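You operate a simulated robot arm through the tools that you are given. There is no shell and no other tool.

You are at the controls of a simulated robot arm. One attempt, no reset.

## Task
Clamp the silver corner bracket on the rail with the green angle bracket.

The check looks at the end state, three seconds after you hand in, the way a careful person would. Anything else that was tipped, shoved, dropped, spilled or broken makes it a failure.

## Robot
A 7-joint arm with a two-finger parallel gripper, fixed in place. Base frame: the origin is on the floor under the middle of its stand, x ahead of it, y to its left, z up; the work surface is at about z = 800. Lengths are in mm, angles in degrees, forces in N, time in s.
With the tool pointing down near the work surface it reaches from about 300 to 700 mm from the base axis. Its first joint turns from -66.0 to 66.0 degrees. Payload 1.57 kg.
The TCP is the grasp point between the finger pads, 30 mm short of the fingertips. In the tool frame z runs along the fingers and y along their closing line. Largest opening 110 mm; finger width 24, thickness 12; the body of the gripper, 48 by 112 mm, starts 78 mm behind the TCP.
Orientation is that of the tool frame in the base frame, as [roll, pitch, yaw] about the fixed x, y, z axes, in that order (R = Rz(yaw) Ry(pitch) Rx(roll)). With the fingers straight down and closing along the base's y, the tool's x points along the base's -x, its y along +y and its z along -z.

## Interface
- The arm moves only by the tool send_rows. Its argument "rows" is a list of rows, each an object of numbers (a shift or turn left out is 0, a gripper value left out holds the last): "x", "y", "z": the shift along the base's x, y, z in mm; "ax", "ay", "az": the turn, a rotation vector about the base's x, y, z in degrees; "grip": the opening, from 0 (shut) to 1 (fully open). In form: [{"x": .., "y": .., "z": .., "ax": .., "ay": .., "az": .., "grip": ..}, ...]. A call has 1 to 20 rows; each row is the pose to reach, as a shift and turn from the pose commanded when the call began. A row lasts 0.2 s, in which the tool goes at most 50 mm and 8.6 degrees; a call with a longer step from one row to the next is refused whole, and so is a gripper value outside its range. Where a pose cannot be reached the arm comes as near as it can. A force on the tool above 90 N (or 10 N above the force at the start of the call, whichever is more), or a blocked arm, ends the call early, and 0.2 s more pass. Each finger travels about 108 mm/s and halts on what it meets, pressing with about 41 N; the grip force reading is that of the motor and also rises with nothing between the fingers. The clock runs only during rows and for 0.2 s after the last one: add rows that repeat a pose to give the fingers time. The reply holds the time, the measured pose of the TCP, the force on the tool along the base axes, the opening and the grip force, in the units named above and with some noise, with the torque about the TCP (base axes, N m) and any sound that the robot's microphone picked up.
- Cameras (640 x 400 px; columns grow to the right, rows downward): "scene" is fixed at [171, -406.8, 1393.5]; the picture's right is [0.67, -0.74, 0.00], its down [-0.45, -0.41, -0.80] and it looks along [0.59, 0.53, -0.61] (base axes); focal length 288 px, centre (320, 200). "wrist" rides on the gripper at [70, 16, -141] in the tool frame; the picture's right is [-0.23, 0.97, 0.00], its down [-0.85, -0.20, -0.48] and it looks along [-0.47, -0.11, 0.88] (tool axes); focal length 222 px, centre (320, 200). There is no depth. A picture from a camera that has moved, and an enlarged one, comes with that camera's place and axes in the base frame and with its lens. The place of the scene camera against the robot may be out by one fixed shift of up to 12 mm in any direction.
- snapshot(camera): a new picture of that camera. It takes no simulated time.
- close_up(camera, box): a new picture of the part [left, top, right, bottom] of that camera's present view, enlarged. It takes no simulated time.
- close_job(): hands the job in; it is judged then, once.

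Places have to be worked out from the pictures, the camera data and where the tool is seen. Open the gripper and draw the arm clear of the work before you hand the job in, unless the task says otherwise.

The tools are called after "Call:" as a command line: name --argument value ..., lists and objects as JSON in quotes. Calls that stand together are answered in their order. send_rows: Moves the arm, as the interface text tells. Its arguments: {"type":"object","properties":{"rows":{"type":"array","items":{"type":"object","properties":{"x":{"type":"number"},"y":{"type":"number"},"z":{"type":"number"},"ax":{"type":"number"},"ay":{"type":"number"},"az":{"type":"number"},"grip":{"type":"number"}}}}},"required":["rows"]} The other tools are called the same way: snapshot (camera) takes a picture; close_up (camera, box) takes an enlarged picture of a part of a camera's view; close_job () hands the job in.

At the start:

```text
clock: 0.0
tcp_pos: [443.2, 187.5, 1204.3]
tool_rot: [-180.0, 0.0, -179.9]
force: [0.5, -0.8, -0.2]
torque: [-0.03, -0.01, 0.0]
opening: 110.0
gripper_force: 0.0
```

scene: 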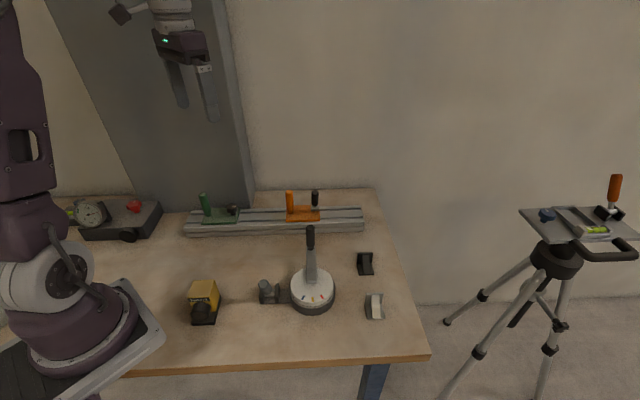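
wrist: 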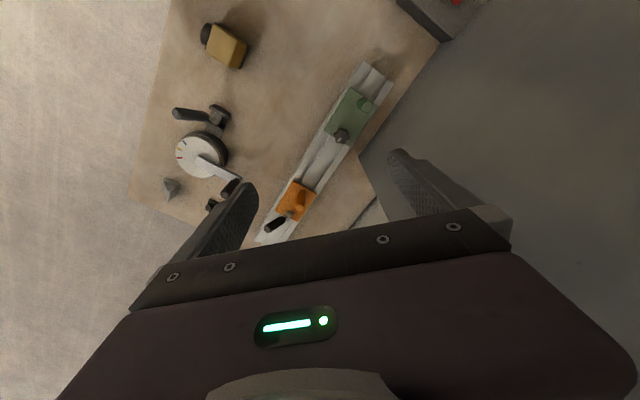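

I start by looking closely at the rail and the nearby parts in both cameras to work out what is a bracket, what is a clamp.

Call:
close_up --camera "scene" --box '[170, 170, 380, 250]'

Call:
close_up --camera "scene" --box '[240, 220, 400, 330]'

Call:
close_up --camera "scene" --box '[500, 160, 640, 280]'

Call:
close_up --camera "wrist" --box '[140, 50, 400, 250]'

Call:
close_up --camera "scene" --box '[60, 180, 260, 340]'

```text
3.05 times, centred on (275, 210) of scene
camera zoom: at [171.0, -406.8, 1393.5], right [0.67, -0.74, 0.0], down [-0.45, -0.41, -0.8], along [0.59, 0.53, -0.61], focal length 877 px, centre (457, 170)
```

zoom: 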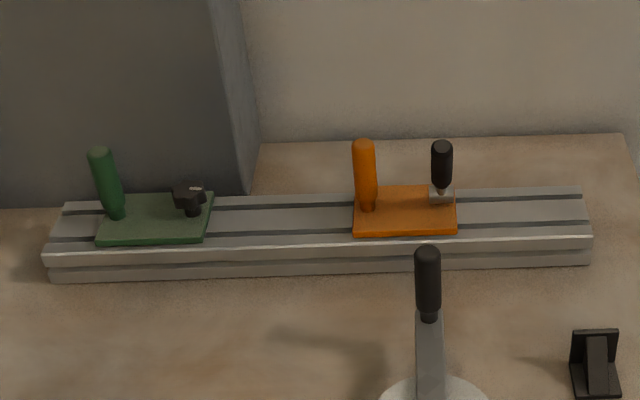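

```text
3.64 times, centred on (320, 275) of scene
camera zoom: at [171.0, -406.8, 1393.5], right [0.67, -0.74, 0.0], down [-0.45, -0.41, -0.8], along [0.59, 0.53, -0.61], focal length 1047 px, centre (320, -73)
```

zoom: 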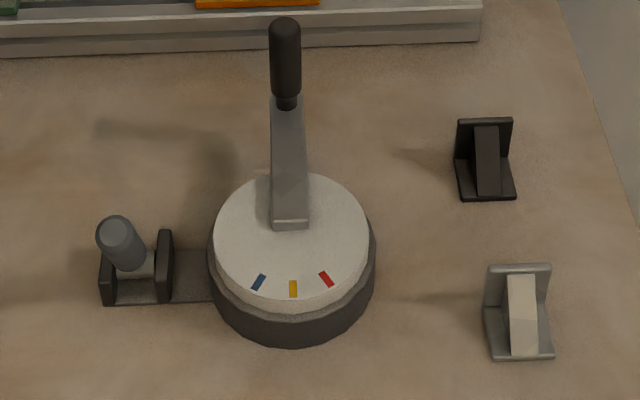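

```text
3.33 times, centred on (570, 220) of scene
camera zoom: at [171.0, -406.8, 1393.5], right [0.67, -0.74, 0.0], down [-0.45, -0.41, -0.8], along [0.59, 0.53, -0.61], focal length 960 px, centre (-513, 133)
```

zoom: 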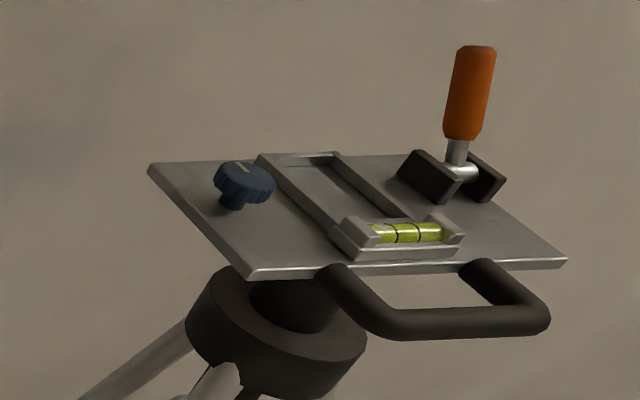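

```text
2.00 times, centred on (270, 150) of wrist
camera zoom: at [373.1, 201.7, 1344.5], right [0.23, 0.97, 0.0], down [0.85, -0.2, 0.48], along [0.47, -0.11, -0.88], focal length 444 px, centre (420, 300)
```

zoom: 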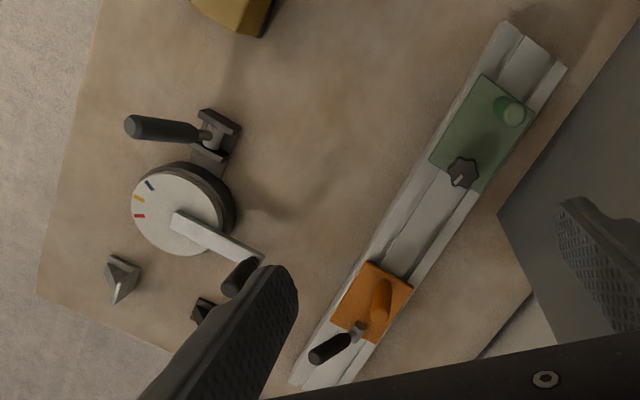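

```text
2.50 times, centred on (160, 260) of scene
camera zoom: at [171.0, -406.8, 1393.5], right [0.67, -0.74, 0.0], down [-0.45, -0.41, -0.8], along [0.59, 0.53, -0.61], focal length 720 px, centre (720, 50)
```

zoom: 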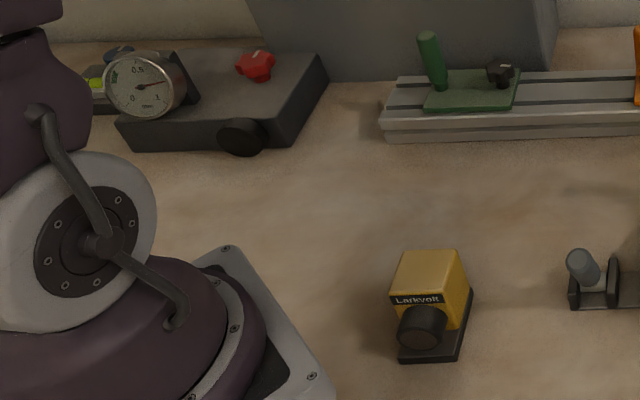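

The rail carries a green plate with a post and a star knob, and an orange plate with a post and a lever. The silver and black corner brackets stand near the right front of the table, the silver one at roughly (530, -250). I'll lower the wrist camera toward the green fixture for a better look.

Call:
send_rows --rows '[{"x": -11, "y": 13, "z": -41}, {"x": -23, "y": 26, "z": -82}, {"x": -34, "y": 39, "z": -123}, {"x": -46, "y": 52, "z": -164}, {"x": -58, "y": 65, "z": -205}]'

Call:
snapshot --camera "wrist"

Call:
close_up --camera "wrist" --box '[220, 100, 420, 225]'

```text
clock: 1.2
tcp_pos: [382.9, 252.4, 998.9]
tool_rot: [-180.0, 0.0, -180.0]
force: [-0.5, 0.4, -1.0]
torque: [-0.03, 0.01, -0.02]
opening: 109.9
gripper_force: 0.1
```

```text
taken
camera wrist: at [313.7, 268.4, 1139.9], right [0.23, 0.97, 0.0], down [0.85, -0.2, 0.48], along [0.47, -0.11, -0.88], focal length 222 px, centre (320, 200)
```

wrist: 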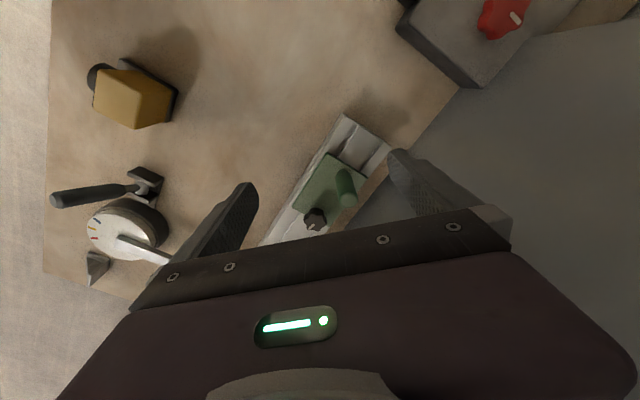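

```text
3.20 times, centred on (320, 162) of wrist
camera zoom: at [313.7, 268.4, 1139.9], right [0.23, 0.97, 0.0], down [0.85, -0.2, 0.48], along [0.47, -0.11, -0.88], focal length 711 px, centre (320, 320)
```

zoom: 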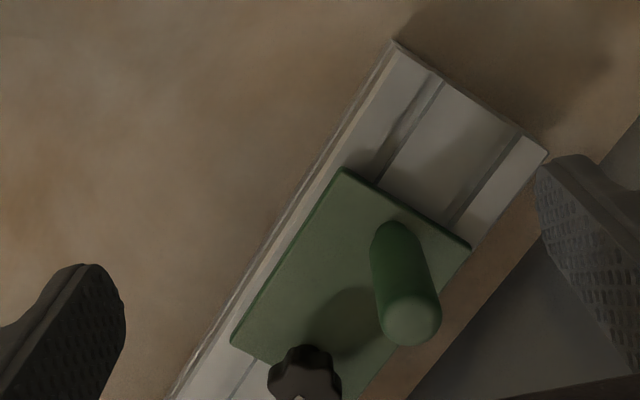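

The green part looks like a flat plate with a tilted post and a star knob. I'll take tighter enlargements of every candidate part before deciding what does the clamping.

Call:
close_up --camera "scene" --box '[180, 180, 260, 230]'

Call:
close_up --camera "scene" --box '[270, 180, 350, 230]'

Call:
close_up --camera "scene" --box '[345, 245, 409, 325]'

Call:
close_up --camera "scene" --box '[60, 185, 170, 255]'

Call:
snapshot --camera "scene"

```text
8.00 times, centred on (220, 205) of scene
camera zoom: at [170.9, -406.8, 1393.5], right [0.67, -0.74, 0.0], down [-0.45, -0.41, -0.8], along [0.59, 0.53, -0.61], focal length 2303 px, centre (1120, 160)
```

zoom: 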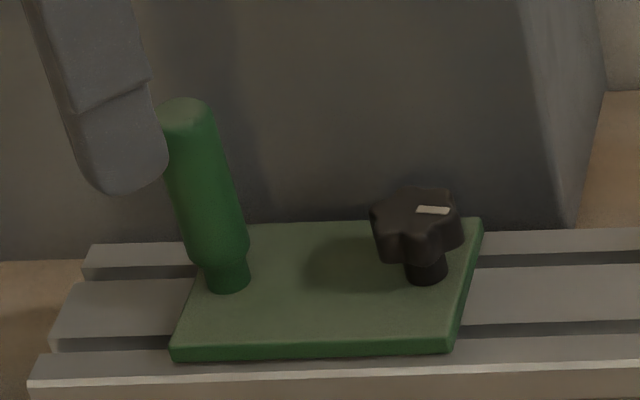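

```text
8.00 times, centred on (310, 205) of scene
camera zoom: at [170.9, -406.8, 1393.5], right [0.67, -0.74, 0.0], down [-0.45, -0.41, -0.8], along [0.59, 0.53, -0.61], focal length 2303 px, centre (400, 160)
```

zoom: 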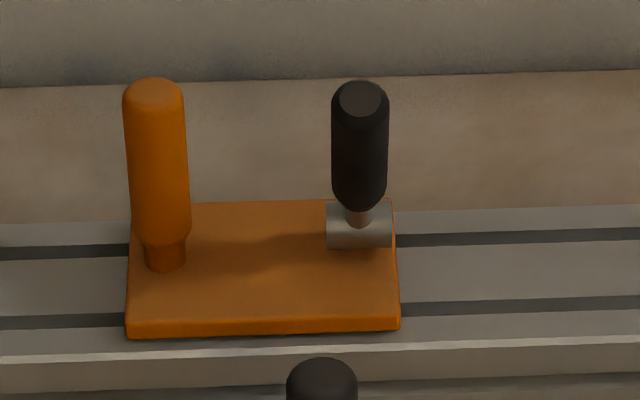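

```text
5.00 times, centred on (377, 285) of scene
camera zoom: at [170.9, -406.8, 1393.5], right [0.67, -0.74, 0.0], down [-0.45, -0.41, -0.8], along [0.59, 0.53, -0.61], focal length 1439 px, centre (35, -225)
```

zoom: 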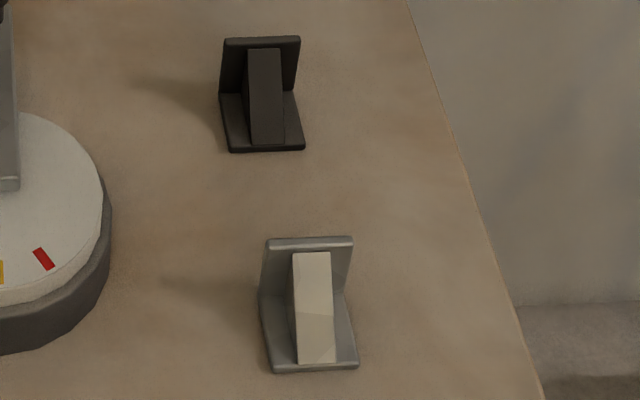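

```text
5.71 times, centred on (115, 220) of scene
camera zoom: at [170.9, -406.8, 1393.5], right [0.67, -0.74, 0.0], down [-0.45, -0.41, -0.8], along [0.59, 0.53, -0.61], focal length 1645 px, centre (1491, 86)
```

zoom: 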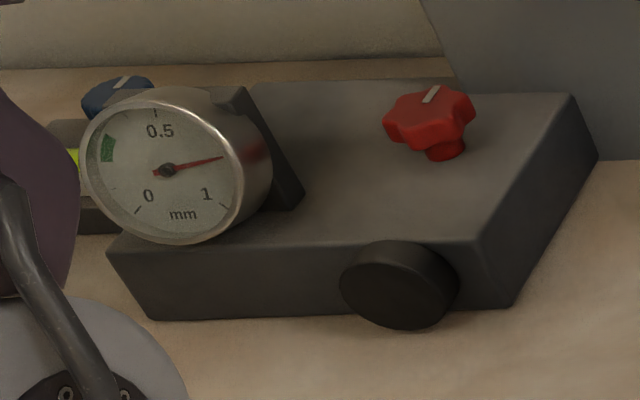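

```text
taken
```

scene: 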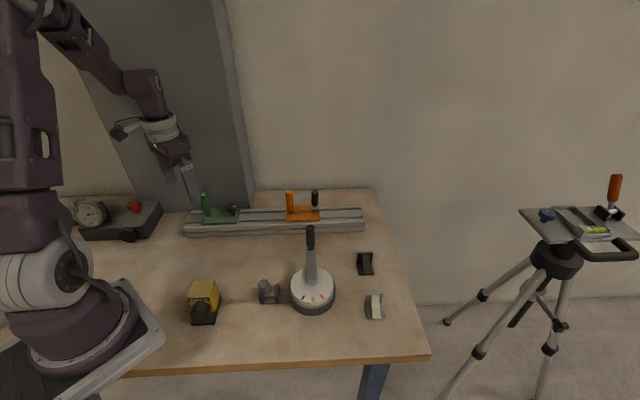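

Nothing here is a separate clamp except the two rail fixtures (green with star knob, orange with cam lever). I'll move the wrist camera over the right half of the table at a safe height (levers top out near z≈910) to view the orange fixture and the two loose brackets.

Call:
send_rows --rows '[{"x": 10, "y": -43, "z": 10}, {"x": 25, "y": -86, "z": 20}, {"x": 40, "y": -129, "z": 30}, {"x": 55, "y": -172, "z": 30}, {"x": 70, "y": -215, "z": 30}, {"x": 85, "y": -258, "z": 30}, {"x": 100, "y": -300, "z": 30}]'

Call:
snapshot --camera "wrist"

Call:
close_up --camera "wrist" --box '[200, 0, 520, 200]'

Call:
close_up --camera "wrist" --box '[0, 40, 280, 215]'

```text
clock: 2.8
tcp_pos: [485.1, -48.2, 1029.9]
tool_rot: [-180.0, 0.0, -180.0]
force: [0.0, -0.2, -0.2]
torque: [0.03, -0.02, 0.01]
opening: 109.9
gripper_force: 0.0
```

```text
taken
camera wrist: at [414.9, -32.7, 1170.0], right [0.23, 0.97, 0.0], down [0.85, -0.2, 0.48], along [0.47, -0.11, -0.88], focal length 222 px, centre (320, 200)
```

wrist: 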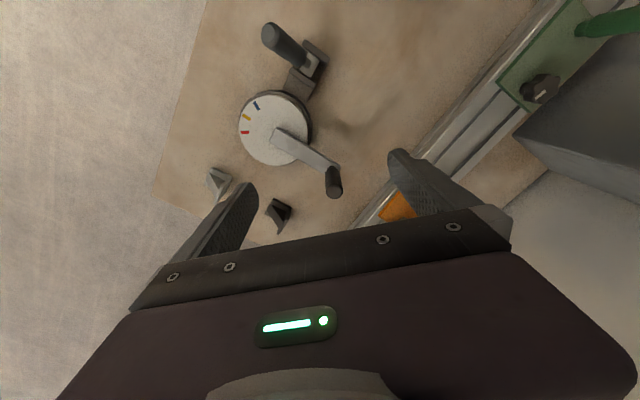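

```text
2.00 times, centred on (360, 100) of wrist
camera zoom: at [414.9, -32.7, 1170.0], right [0.23, 0.97, 0.0], down [0.85, -0.2, 0.48], along [0.47, -0.11, -0.88], focal length 444 px, centre (240, 400)
```

zoom: 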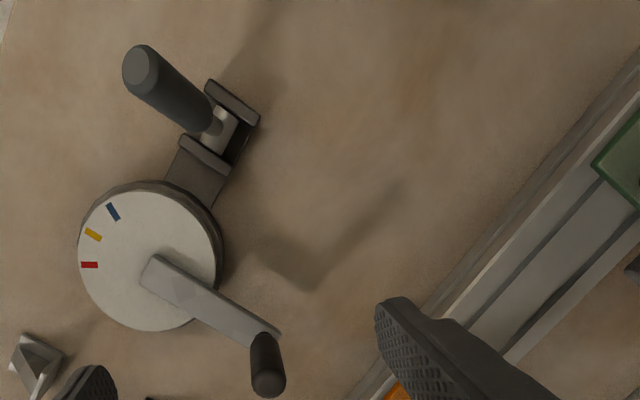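

```text
2.29 times, centred on (140, 128) of wrist
camera zoom: at [414.9, -32.7, 1170.0], right [0.23, 0.97, 0.0], down [0.85, -0.2, 0.48], along [0.47, -0.11, -0.88], focal length 508 px, centre (731, 366)
```

zoom: 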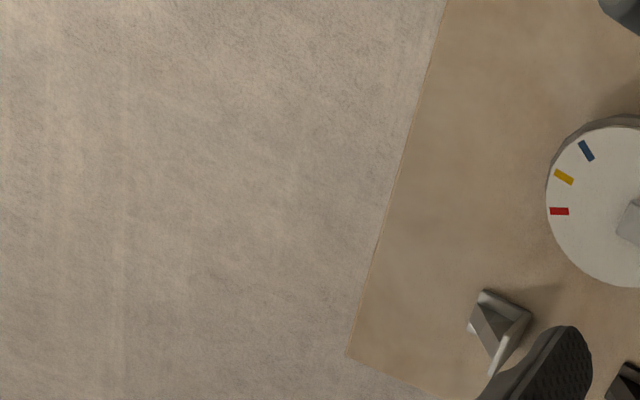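

The wrist view shows the loose brackets and levers. Next I turn the tool 90° about vertical and move toward the rail's right end, so the camera looks back along the rail and shows the fixtures' hidden faces.

Call:
send_rows --rows '[{"az": 8, "x": 10, "y": -5}, {"az": 16, "x": 20, "y": -10}, {"az": 24, "x": 30, "y": -15}, {"az": 32, "x": 40, "y": -20}, {"az": 40, "x": 50, "y": -25}, {"az": 48, "x": 60, "y": -30}, {"az": 56, "x": 70, "y": -35}, {"az": 64, "x": 80, "y": -40}, {"az": 72, "x": 90, "y": -45}, {"az": 80, "x": 100, "y": -50}, {"az": 88, "x": 110, "y": -55}, {"az": 96, "x": 115, "y": -60}, {"az": 104, "x": 120, "y": -60}]'

Call:
snapshot --camera "wrist"

Call:
snapshot --camera "scene"

```text
clock: 5.6
tcp_pos: [605.3, -110.1, 1029.3]
tool_rot: [-180.0, -0.1, -75.8]
force: [0.5, -0.4, -0.5]
torque: [0.04, -0.01, 0.05]
opening: 109.9
gripper_force: 0.0
```

```text
taken
camera wrist: at [606.2, -181.8, 1169.2], right [-1.0, -0.02, 0.0], down [-0.02, 0.88, 0.48], along [-0.01, 0.48, -0.88], focal length 222 px, centre (320, 200)
```

wrist: 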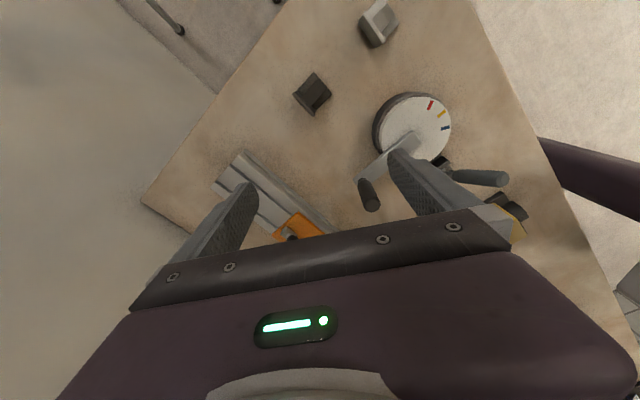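

```text
taken
```

scene: 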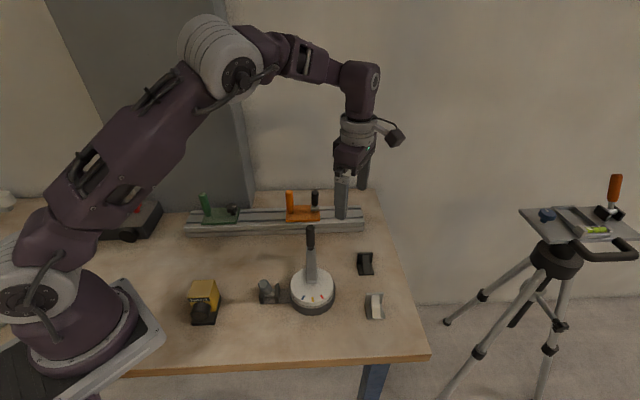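

I'm now looking toward +y. I'll shift left at this height and then descend a bit so the camera gets a near view of the green fixture's right face and the rail gap between the two fixtures.

Call:
send_rows --rows '[{"x": -19, "y": 40}, {"x": -38, "y": 80}, {"x": -57, "y": 120}, {"x": -76, "y": 160}, {"x": -95, "y": 200}, {"x": -114, "y": 240}, {"x": -133, "y": 275}, {"x": -133, "y": 275, "z": -35}, {"x": -133, "y": 275, "z": -60}]'

Call:
snapshot --camera "wrist"

Call:
close_up --camera "wrist" --box '[180, 80, 436, 240]'

Call:
snapshot --camera "scene"

```text
clock: 7.6
tcp_pos: [472.4, 166.4, 968.3]
tool_rot: [180.0, -0.1, -76.1]
force: [0.8, -0.6, -0.3]
torque: [0.02, 0.01, 0.03]
opening: 109.9
gripper_force: 0.1
```

```text
taken
camera wrist: at [472.8, 94.0, 1108.8], right [-1.0, -0.02, 0.0], down [-0.01, 0.88, 0.48], along [-0.01, 0.48, -0.88], focal length 222 px, centre (320, 200)
```

wrist: 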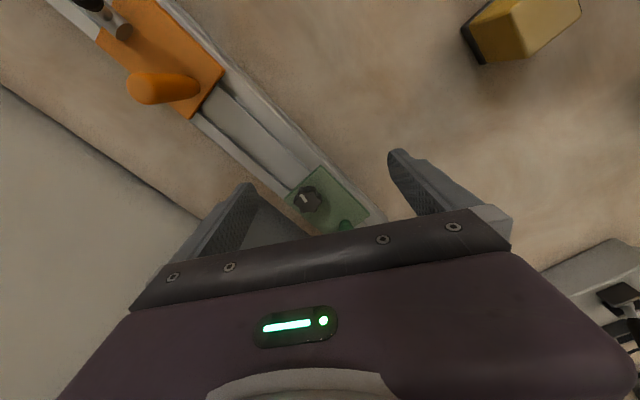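

```text
2.50 times, centred on (308, 160) of wrist
camera zoom: at [472.8, 94.0, 1108.8], right [-1.0, -0.02, 0.0], down [-0.01, 0.88, 0.48], along [-0.01, 0.48, -0.88], focal length 555 px, centre (350, 300)
```

zoom: 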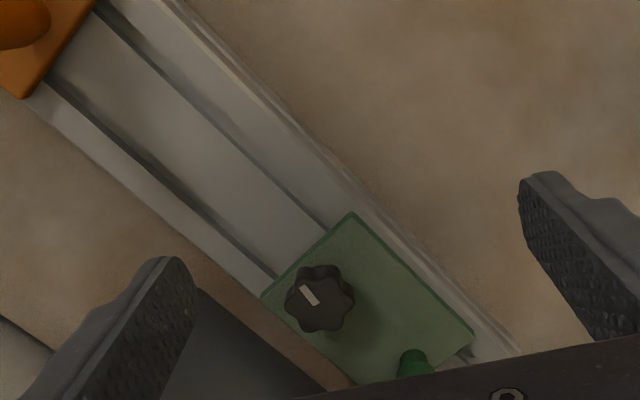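

```text
taken
```

scene: 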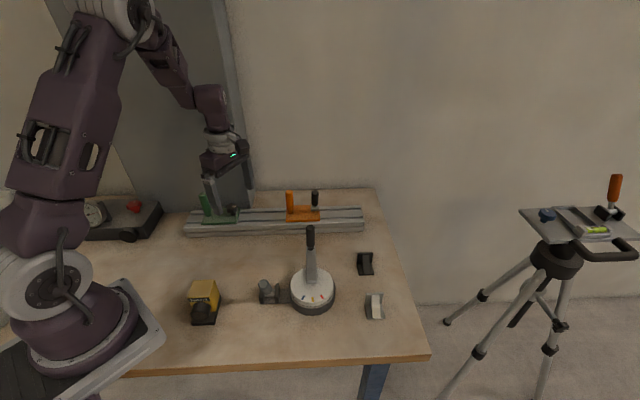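

The rail plates are flat with posts and locking devices, with about 130–150 mm of free rail between them. I'll zoom right in on the plate edges and the knob to see how they sit on the rail.

Call:
close_up --camera "wrist" --box '[270, 150, 380, 230]'

Call:
close_up --camera "wrist" --box '[40, 0, 240, 120]'

Call:
close_up --camera "scene" --box '[195, 195, 245, 230]'

Call:
close_up --camera "scene" --box '[280, 185, 330, 225]'

Call:
close_up --camera "scene" --box '[330, 195, 380, 240]'

Call:
close_up --camera "scene" --box '[175, 200, 225, 245]'

```text
5.00 times, centred on (325, 190) of wrist
camera zoom: at [472.8, 94.0, 1108.8], right [-1.0, -0.02, 0.0], down [-0.01, 0.88, 0.48], along [-0.01, 0.48, -0.88], focal length 1111 px, centre (295, 250)
```

zoom: 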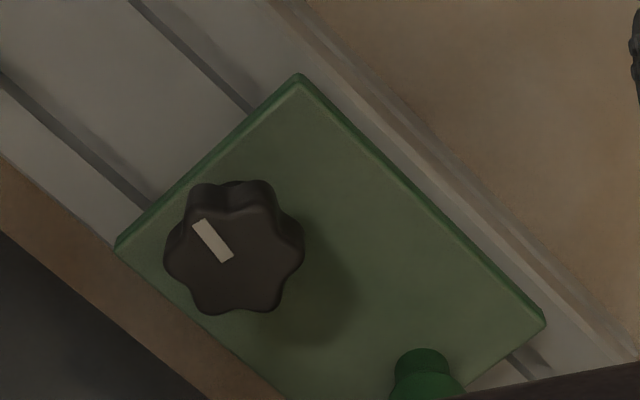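

```text
3.20 times, centred on (140, 60) of wrist
camera zoom: at [472.8, 94.0, 1108.8], right [-1.0, -0.02, 0.0], down [-0.01, 0.88, 0.48], along [-0.01, 0.48, -0.88], focal length 711 px, centre (896, 648)
```

zoom: 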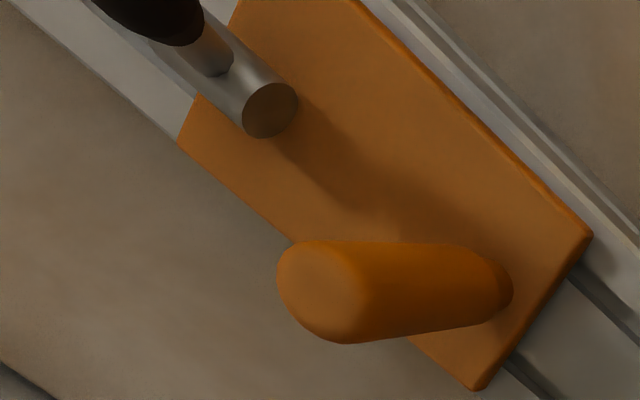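

```text
11.43 times, centred on (220, 212) of scene
camera zoom: at [171.0, -406.8, 1393.5], right [0.67, -0.74, 0.0], down [-0.45, -0.41, -0.8], along [0.59, 0.53, -0.61], focal length 3290 px, centre (1463, 57)
```

zoom: 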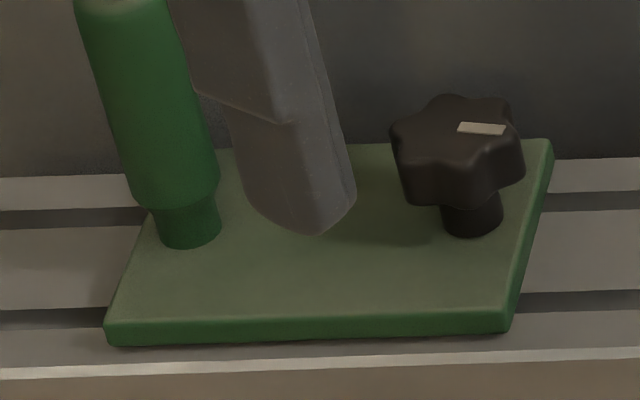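

```text
10.00 times, centred on (305, 205) of scene
camera zoom: at [171.0, -406.8, 1393.5], right [0.67, -0.74, 0.0], down [-0.45, -0.41, -0.8], along [0.59, 0.53, -0.61], focal length 2879 px, centre (470, 150)
```

zoom: 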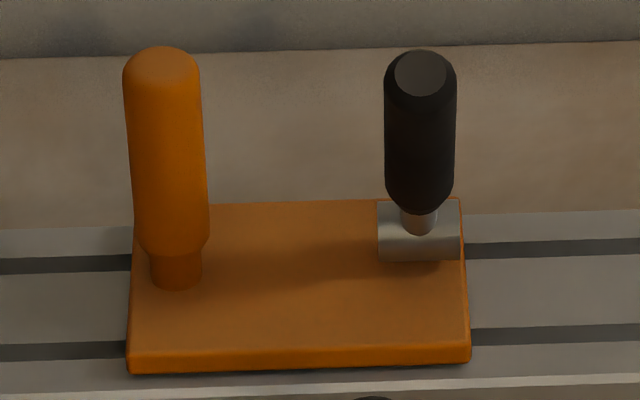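

```text
8.89 times, centred on (355, 218) of scene
camera zoom: at [171.0, -406.8, 1393.5], right [0.67, -0.74, 0.0], down [-0.45, -0.41, -0.8], along [0.59, 0.53, -0.61], focal length 2559 px, centre (9, 44)
```

zoom: 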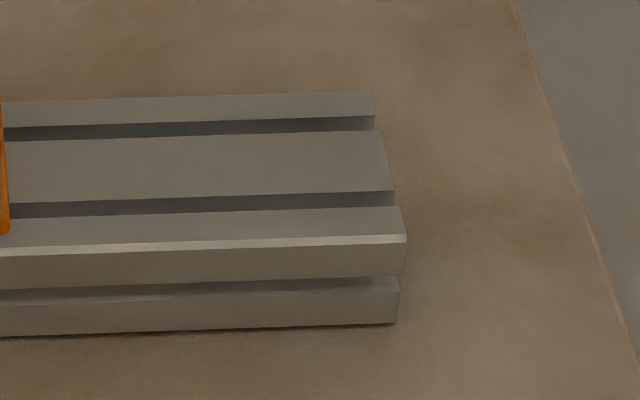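

```text
8.89 times, centred on (200, 222) of scene
camera zoom: at [171.0, -406.8, 1393.5], right [0.67, -0.74, 0.0], down [-0.45, -0.41, -0.8], along [0.59, 0.53, -0.61], focal length 2559 px, centre (1387, 0)
```

zoom: 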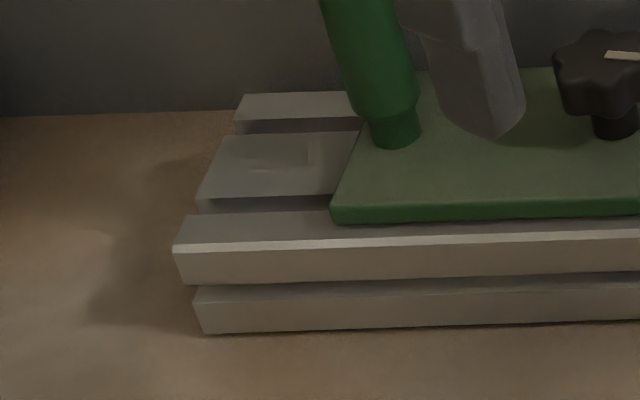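

The rail reads as a 40×80 extrusion (top ≈ z 840). The green plate is about 100×68 mm, centred near (459, 248), with its post at one end and the lock knob at the other. The orange plate starts about 139 mm further along. My plan is to set the silver bracket on the rail between them, slide the green one up to it by its post, and lock the knob. First I raise and hover over the silver bracket with the fingers aligned to it.

Call:
send_rows --rows '[{"z": 40}, {"z": 70}, {"x": 6, "y": -40, "z": 70, "az": -6}, {"x": 12, "y": -81, "z": 70, "az": -12}, {"x": 18, "y": -122, "z": 70, "az": -18}, {"x": 24, "y": -163, "z": 70, "az": -24}, {"x": 30, "y": -204, "z": 70, "az": -30}, {"x": 36, "y": -245, "z": 70, "az": -36}, {"x": 42, "y": -286, "z": 70, "az": -42}, {"x": 48, "y": -327, "z": 70, "az": -48}, {"x": 54, "y": -368, "z": 70, "az": -54}, {"x": 58, "y": -407, "z": 60, "az": -59.3}, {"x": 58, "y": -407, "z": 20, "az": -59.3}, {"x": 58, "y": -407, "z": -18, "az": -59.3}]'

Call:
snapshot --camera "wrist"

Call:
close_up --camera "wrist" --box '[220, 90, 420, 215]'

Call:
snapshot --camera "scene"

```text
clock: 10.6
tcp_pos: [530.4, -241.5, 951.5]
tool_rot: [180.0, -0.1, -135.3]
force: [-0.5, 0.2, -0.8]
torque: [0.01, 0.01, -0.03]
opening: 110.1
gripper_force: 0.1
```

```text
taken
camera wrist: at [469.1, -278.6, 1091.9], right [-0.52, 0.85, 0.0], down [0.75, 0.46, 0.48], along [0.41, 0.25, -0.88], focal length 222 px, centre (320, 200)
```

wrist: 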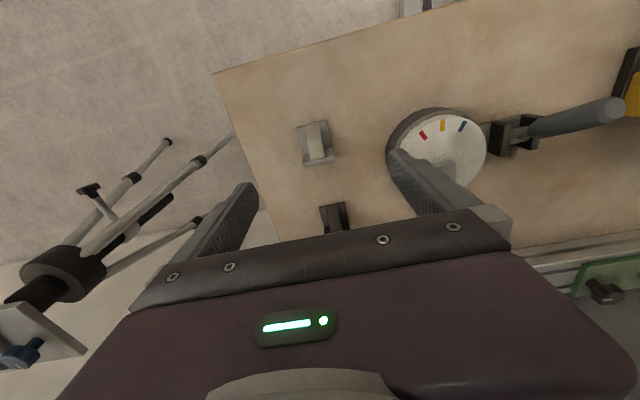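

```text
3.20 times, centred on (320, 152) of wrist
camera zoom: at [469.1, -278.6, 1091.9], right [-0.52, 0.85, 0.0], down [0.75, 0.46, 0.48], along [0.41, 0.25, -0.88], focal length 711 px, centre (320, 352)
```

zoom: 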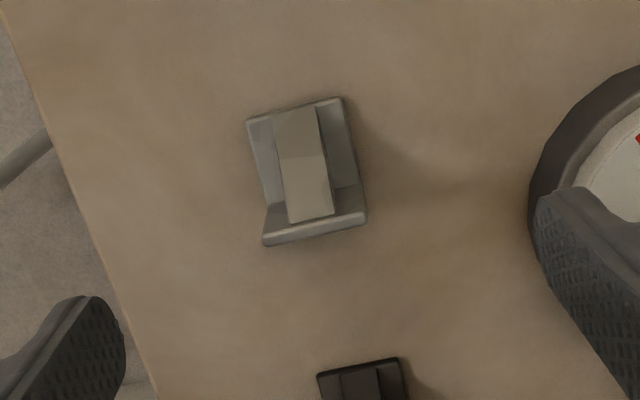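

```text
taken
```

scene: 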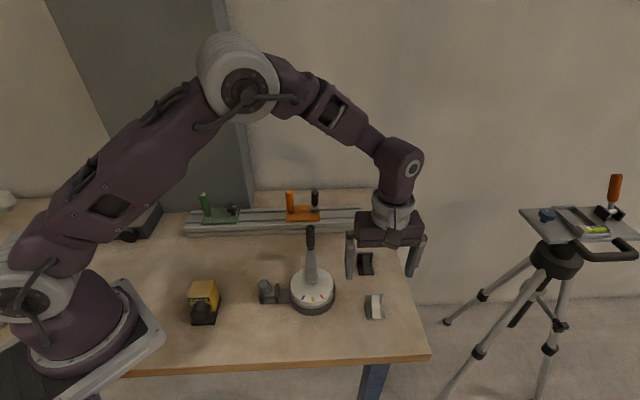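

The enlarged view puts the silver bracket's base centre at about (530.7, -247.5), about 38 mm wide and 36 mm deep, its width running along -45°, which matches the finger closing line. I'll shift 6 mm, narrow the opening and come down part way, then check alignment.

Call:
send_rows --rows '[{"x": 0.3, "y": -6, "z": 0, "grip": 0.55}, {"x": 0.3, "y": -6, "z": -35, "grip": 0.55}, {"x": 0.3, "y": -6, "z": -70, "grip": 0.55}, {"x": 0.3, "y": -6, "z": -70, "grip": 0.55}]'

Call:
snapshot --camera "wrist"

Call:
close_up --camera "wrist" --box '[240, 110, 400, 210]'

Call:
close_up --camera "scene" --box '[330, 240, 430, 330]'

```text
clock: 11.6
tcp_pos: [531.7, -247.5, 881.4]
tool_rot: [-180.0, 0.0, -135.3]
force: [0.2, -0.4, -0.3]
torque: [-0.05, -0.01, -0.02]
opening: 60.6
gripper_force: 0.1
```

```text
taken
camera wrist: at [471.6, -285.0, 1021.9], right [-0.52, 0.85, 0.0], down [0.75, 0.46, 0.48], along [0.41, 0.25, -0.88], focal length 222 px, centre (320, 200)
```

wrist: 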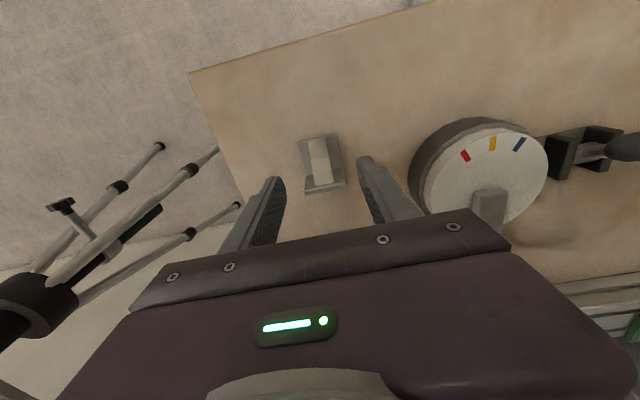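

```text
4.00 times, centred on (320, 160) of wrist
camera zoom: at [471.6, -285.0, 1021.9], right [-0.52, 0.85, 0.0], down [0.75, 0.46, 0.48], along [0.41, 0.25, -0.88], focal length 888 px, centre (320, 360)
```

zoom: 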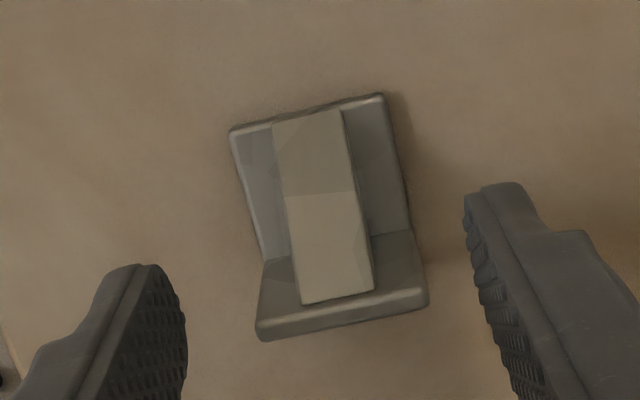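

```text
4.44 times, centred on (380, 285) of scene
camera zoom: at [171.0, -406.8, 1393.5], right [0.67, -0.74, 0.0], down [-0.45, -0.41, -0.8], along [0.59, 0.53, -0.61], focal length 1279 px, centre (53, -178)
```

zoom: 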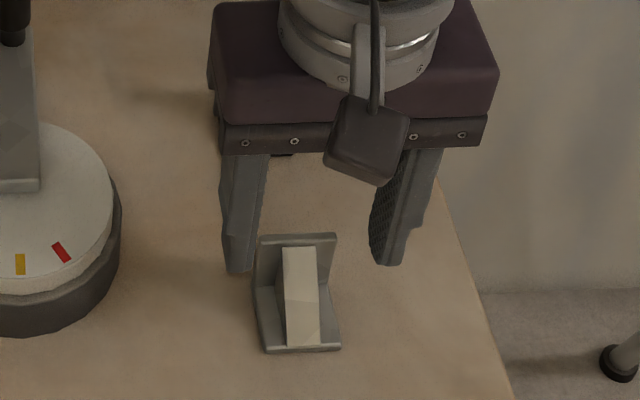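

The closer view gives a bracket centre at (531.3, -247.1), directly under the TCP and aligned within about 1°. I'll lower so the fingertips straddle the centre rib just above the base, then close.

Call:
send_rows --rows '[{"z": -22, "grip": 0.55}, {"z": -43, "grip": 0.55}, {"z": -43, "grip": 0.0}, {"z": -43, "grip": 0.0}, {"z": -43, "grip": 0.0}, {"z": -43, "grip": 0.0}]'

Call:
close_up --camera "wrist" --box '[240, 110, 400, 210]'

Call:
close_up --camera "scene" --box '[330, 240, 430, 330]'

```text
clock: 13.0
tcp_pos: [531.8, -246.9, 838.8]
tool_rot: [179.9, 0.0, -135.3]
force: [0.6, -0.6, 0.1]
torque: [-0.03, 0.0, 0.01]
opening: 17.4
gripper_force: 32.4
```

```text
4.00 times, centred on (320, 160) of wrist
camera zoom: at [470.9, -284.6, 979.3], right [-0.52, 0.85, 0.0], down [0.75, 0.46, 0.48], along [0.41, 0.25, -0.88], focal length 888 px, centre (320, 360)
```

zoom: 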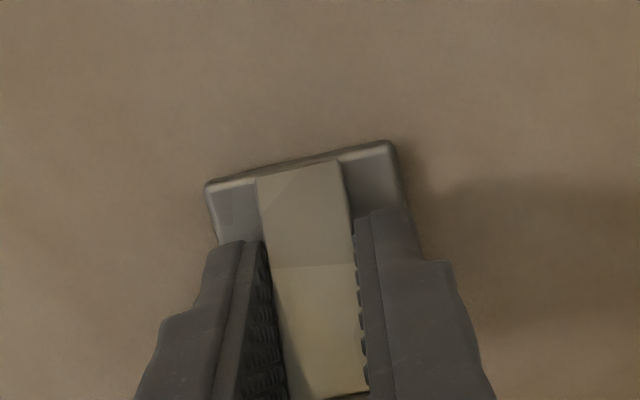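

```text
4.44 times, centred on (380, 285) of scene
camera zoom: at [171.0, -406.8, 1393.5], right [0.67, -0.74, 0.0], down [-0.45, -0.41, -0.8], along [0.59, 0.53, -0.61], focal length 1279 px, centre (53, -178)
```

zoom: 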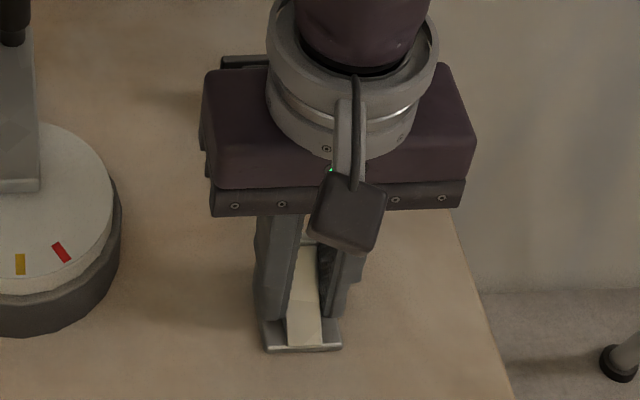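

The bracket is held by its rib (opening 17.4 mm, 32 N), with its underside 38.8 mm below the TCP. I lift it straight up first, clear of the ~928 mm posts, and confirm it stays in the grip.

Call:
send_rows --rows '[{"z": 15}, {"z": 55}, {"z": 100}, {"z": 145}, {"z": 175}]'

Call:
snapshot --camera "wrist"

Call:
snapshot --camera "scene"

```text
clock: 14.2
tcp_pos: [529.1, -249.3, 1016.5]
tool_rot: [-180.0, 0.0, -135.3]
force: [-0.2, -0.6, -1.7]
torque: [0.0, 0.02, 0.01]
opening: 17.0
gripper_force: 31.7
```

```text
taken
camera wrist: at [469.2, -286.9, 1157.2], right [-0.52, 0.85, 0.0], down [0.75, 0.46, 0.48], along [0.41, 0.25, -0.88], focal length 222 px, centre (320, 200)
```

wrist: 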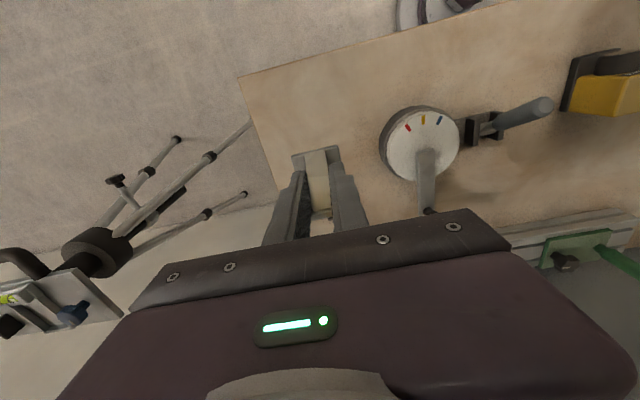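

```text
taken
```

scene: 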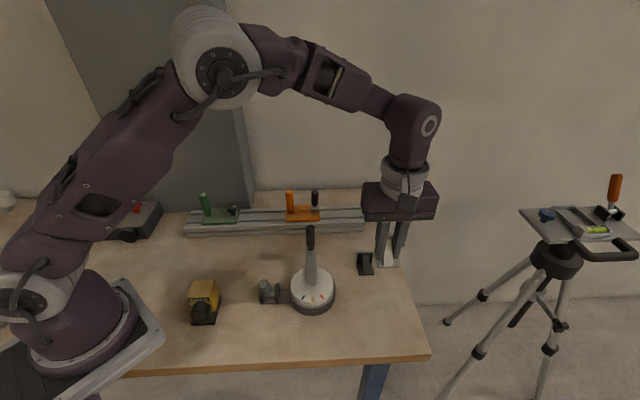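

The bracket is securely lifted (1.5 N added weight). Next I carry it over the rail gap while turning -90° so its upright will face the orange plate, staying high, and then check the pose.

Call:
send_rows --rows '[{"x": 3, "y": 32, "az": -7.5}, {"x": 7, "y": 64, "az": -15}, {"x": 10, "y": 96, "az": -22.5}, {"x": 14, "y": 128, "az": -30}, {"x": 17, "y": 160, "az": -37.5}, {"x": 21, "y": 192, "az": -45}, {"x": 24, "y": 224, "az": -52.5}, {"x": 28, "y": 256, "az": -60}, {"x": 31, "y": 288, "az": -67.5}, {"x": 35, "y": 320, "az": -75}, {"x": 38, "y": 352, "az": -82.5}, {"x": 42, "y": 381, "az": -89.7}, {"x": 42, "y": 381, "az": -89.7}]'

Call:
snapshot --camera "wrist"

Call:
snapshot --camera "scene"

```text
clock: 17.0
tcp_pos: [572.4, 135.8, 1013.2]
tool_rot: [180.0, -0.1, 134.9]
force: [-1.2, -0.8, -0.4]
torque: [0.02, 0.0, 0.0]
opening: 17.0
gripper_force: 32.0
```

```text
taken
camera wrist: at [535.8, 196.1, 1153.4], right [0.85, 0.53, 0.0], down [0.46, -0.75, 0.48], along [0.25, -0.41, -0.88], focal length 222 px, centre (320, 200)
```

wrist: 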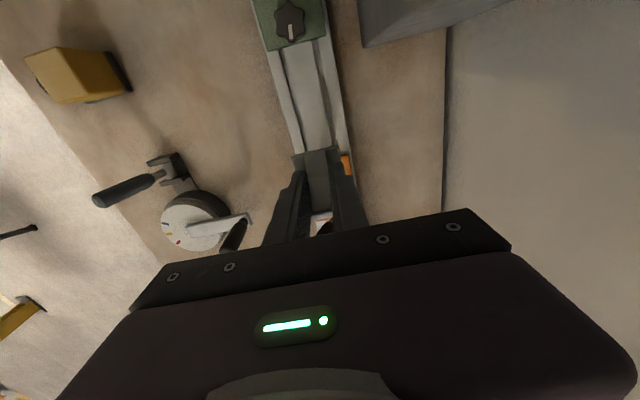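

```text
taken
```

scene: 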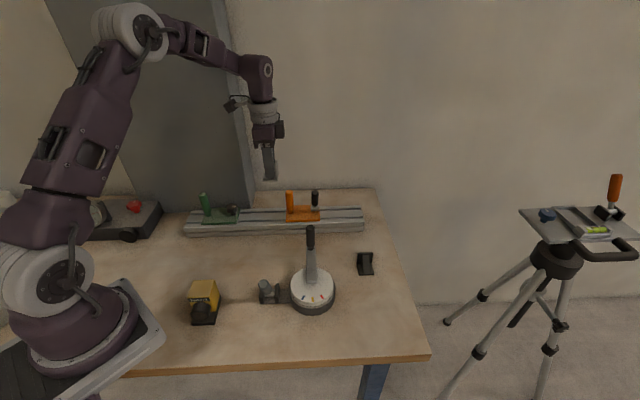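

The tool reached the turned pose. I'll zoom the wrist view to measure the rail edges and the orange plate edge relative to the held bracket.

Call:
close_up --camera "wrist" --box '[240, 20, 400, 120]'

Call:
close_up --camera "wrist" --box '[240, 120, 400, 220]'

Call:
close_up --camera "scene" --box '[220, 130, 340, 230]'

```text
4.00 times, centred on (320, 70) of wrist
camera zoom: at [535.8, 196.1, 1153.4], right [0.85, 0.53, 0.0], down [0.46, -0.75, 0.48], along [0.25, -0.41, -0.88], focal length 888 px, centre (320, 720)
```

zoom: 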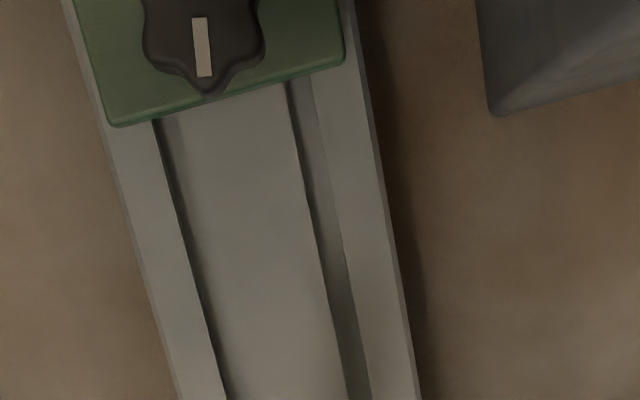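

```text
4.00 times, centred on (320, 170) of wrist
camera zoom: at [535.8, 196.1, 1153.4], right [0.85, 0.53, 0.0], down [0.46, -0.75, 0.48], along [0.25, -0.41, -0.88], focal length 888 px, centre (320, 320)
```

zoom: 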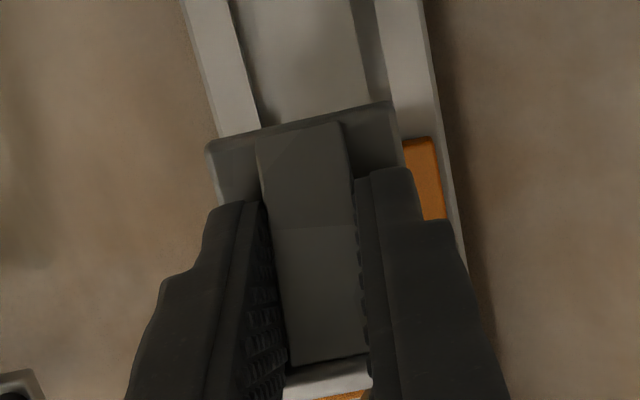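

```text
4.00 times, centred on (280, 180) of scene
camera zoom: at [171.0, -406.8, 1393.5], right [0.67, -0.74, 0.0], down [-0.45, -0.41, -0.8], along [0.59, 0.53, -0.61], focal length 1151 px, centre (480, 280)
```

zoom: 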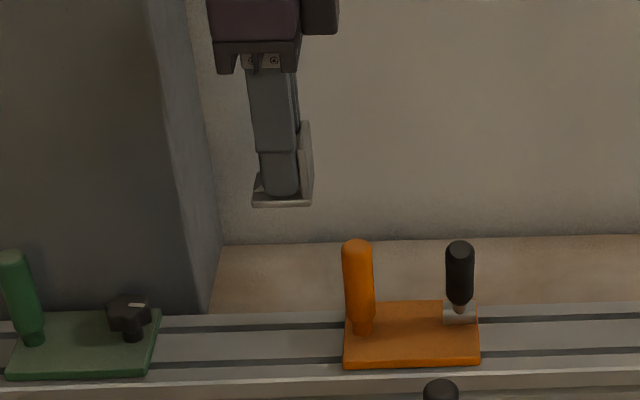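

The rail's centre line satisfies x+y≈706.7 and runs at -45.0°. The orange plate's near edge is at t≈340 and the green's at t≈200.5 (t=(x−y)/√2). I'm essentially centred, so I'll fine-shift and lower to about 5 mm above the rail, leaving a ~10 mm gap to the orange plate.

Call:
send_rows --rows '[{"x": 1, "y": -2, "z": -35}, {"x": 1, "y": -2, "z": -75}, {"x": 1, "y": -2, "z": -110}, {"x": 1, "y": -2, "z": -127}, {"x": 1, "y": -2, "z": -127}]'

Call:
snapshot --camera "wrist"

Call:
close_up --camera "wrist" --box '[240, 80, 400, 180]'

Call:
close_up --camera "scene" --box '[230, 150, 340, 240]'

```text
clock: 18.2
tcp_pos: [573.7, 133.6, 886.2]
tool_rot: [180.0, 0.0, 134.9]
force: [0.6, 0.8, -1.0]
torque: [-0.01, 0.01, -0.01]
opening: 17.0
gripper_force: 32.4
```

```text
taken
camera wrist: at [535.9, 193.7, 1026.3], right [0.85, 0.53, 0.0], down [0.46, -0.75, 0.48], along [0.25, -0.41, -0.88], focal length 222 px, centre (320, 200)
```

wrist: 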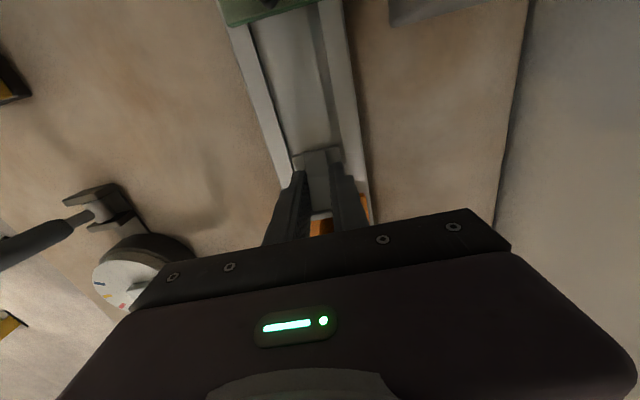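

```text
4.00 times, centred on (320, 130) of wrist
camera zoom: at [535.9, 193.7, 1026.3], right [0.85, 0.53, 0.0], down [0.46, -0.75, 0.48], along [0.25, -0.41, -0.88], focal length 888 px, centre (320, 480)
```

zoom: 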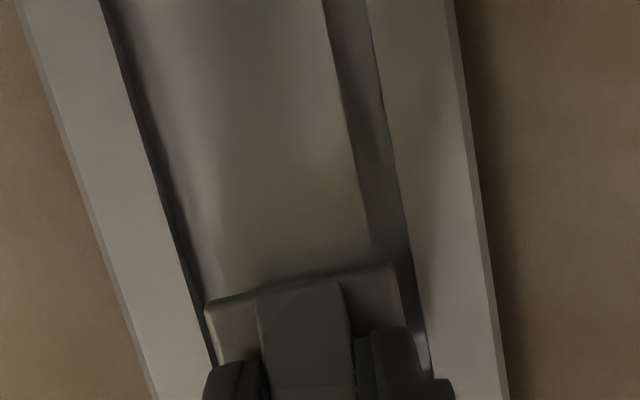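

```text
4.44 times, centred on (285, 195) of scene
camera zoom: at [171.0, -406.8, 1393.5], right [0.67, -0.74, 0.0], down [-0.45, -0.41, -0.8], along [0.59, 0.53, -0.61], focal length 1279 px, centre (476, 222)
```

zoom: 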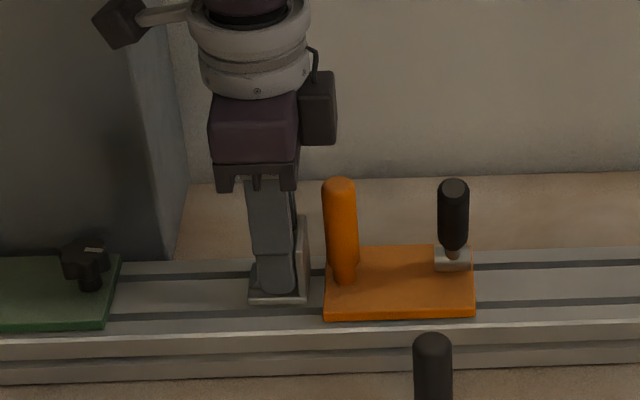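

The bracket is centred on the rail with a ~10 mm gap to the orange plate. I lower in small steps and watch for the contact force.

Call:
send_rows --rows '[{"z": -3}, {"z": -5}, {"z": -6.5}, {"z": -6.5}]'

```text
clock: 19.2
tcp_pos: [573.5, 131.9, 879.3]
tool_rot: [179.9, 0.2, 135.0]
force: [-1.0, -0.8, 6.2]
torque: [-0.05, 0.01, -0.02]
opening: 17.1
gripper_force: 32.2
```

The reading of +6 N upward at z 879.3 shows the bracket is resting on the rail. I release it by opening moderately, then lift straight up.

Call:
send_rows --rows '[{"z": 0, "grip": 0.2}, {"z": 0.5, "grip": 0.4}, {"z": 0.5, "grip": 0.45}, {"z": 20, "grip": 0.45}, {"z": 60, "grip": 0.45}, {"z": 100, "grip": 0.45}, {"z": 135, "grip": 0.45}]'

Call:
snapshot --camera "wrist"

Call:
close_up --camera "wrist" --box '[220, 60, 420, 220]'

Call:
close_up --camera "scene" --box '[190, 170, 340, 250]'

```text
clock: 20.8
tcp_pos: [573.5, 132.4, 1014.1]
tool_rot: [-180.0, -0.1, 135.0]
force: [-0.9, 0.3, 0.4]
torque: [0.05, 0.03, 0.03]
opening: 49.6
gripper_force: 0.1
```

```text
taken
camera wrist: at [535.3, 194.1, 1154.9], right [0.85, 0.53, 0.0], down [0.46, -0.75, 0.48], along [0.25, -0.41, -0.88], focal length 222 px, centre (320, 200)
```

wrist: 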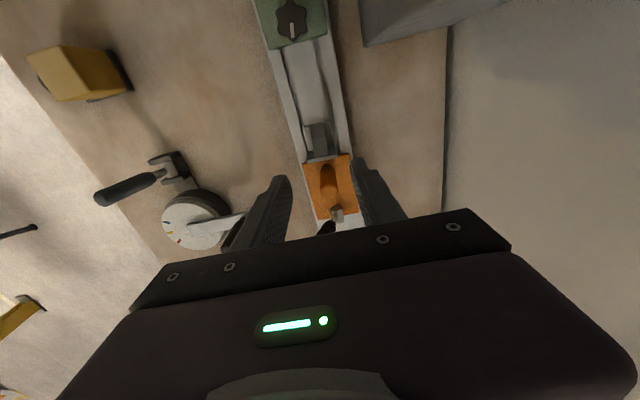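

```text
2.50 times, centred on (320, 140) of wrist
camera zoom: at [535.3, 194.1, 1154.9], right [0.85, 0.53, 0.0], down [0.46, -0.75, 0.48], along [0.25, -0.41, -0.88], focal length 555 px, centre (320, 350)
```

zoom: 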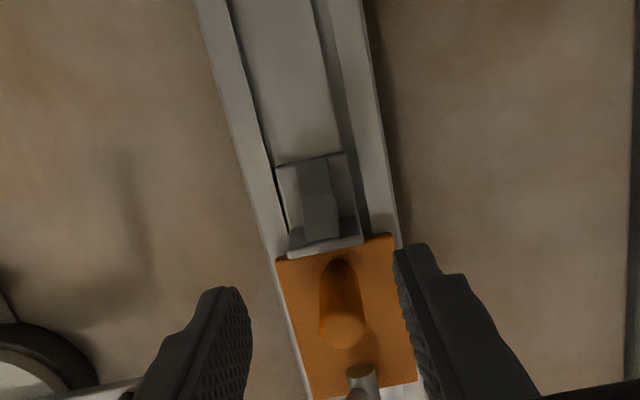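

```text
4.27 times, centred on (265, 210) of scene
camera zoom: at [170.9, -406.8, 1393.5], right [0.67, -0.74, 0.0], down [-0.45, -0.41, -0.8], along [0.59, 0.53, -0.61], focal length 1228 px, centre (555, 157)
```

zoom: 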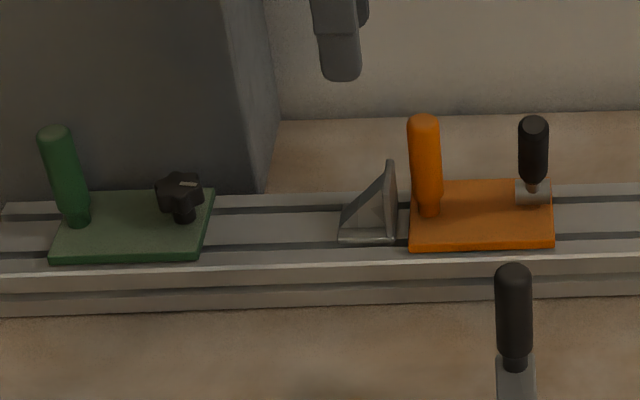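

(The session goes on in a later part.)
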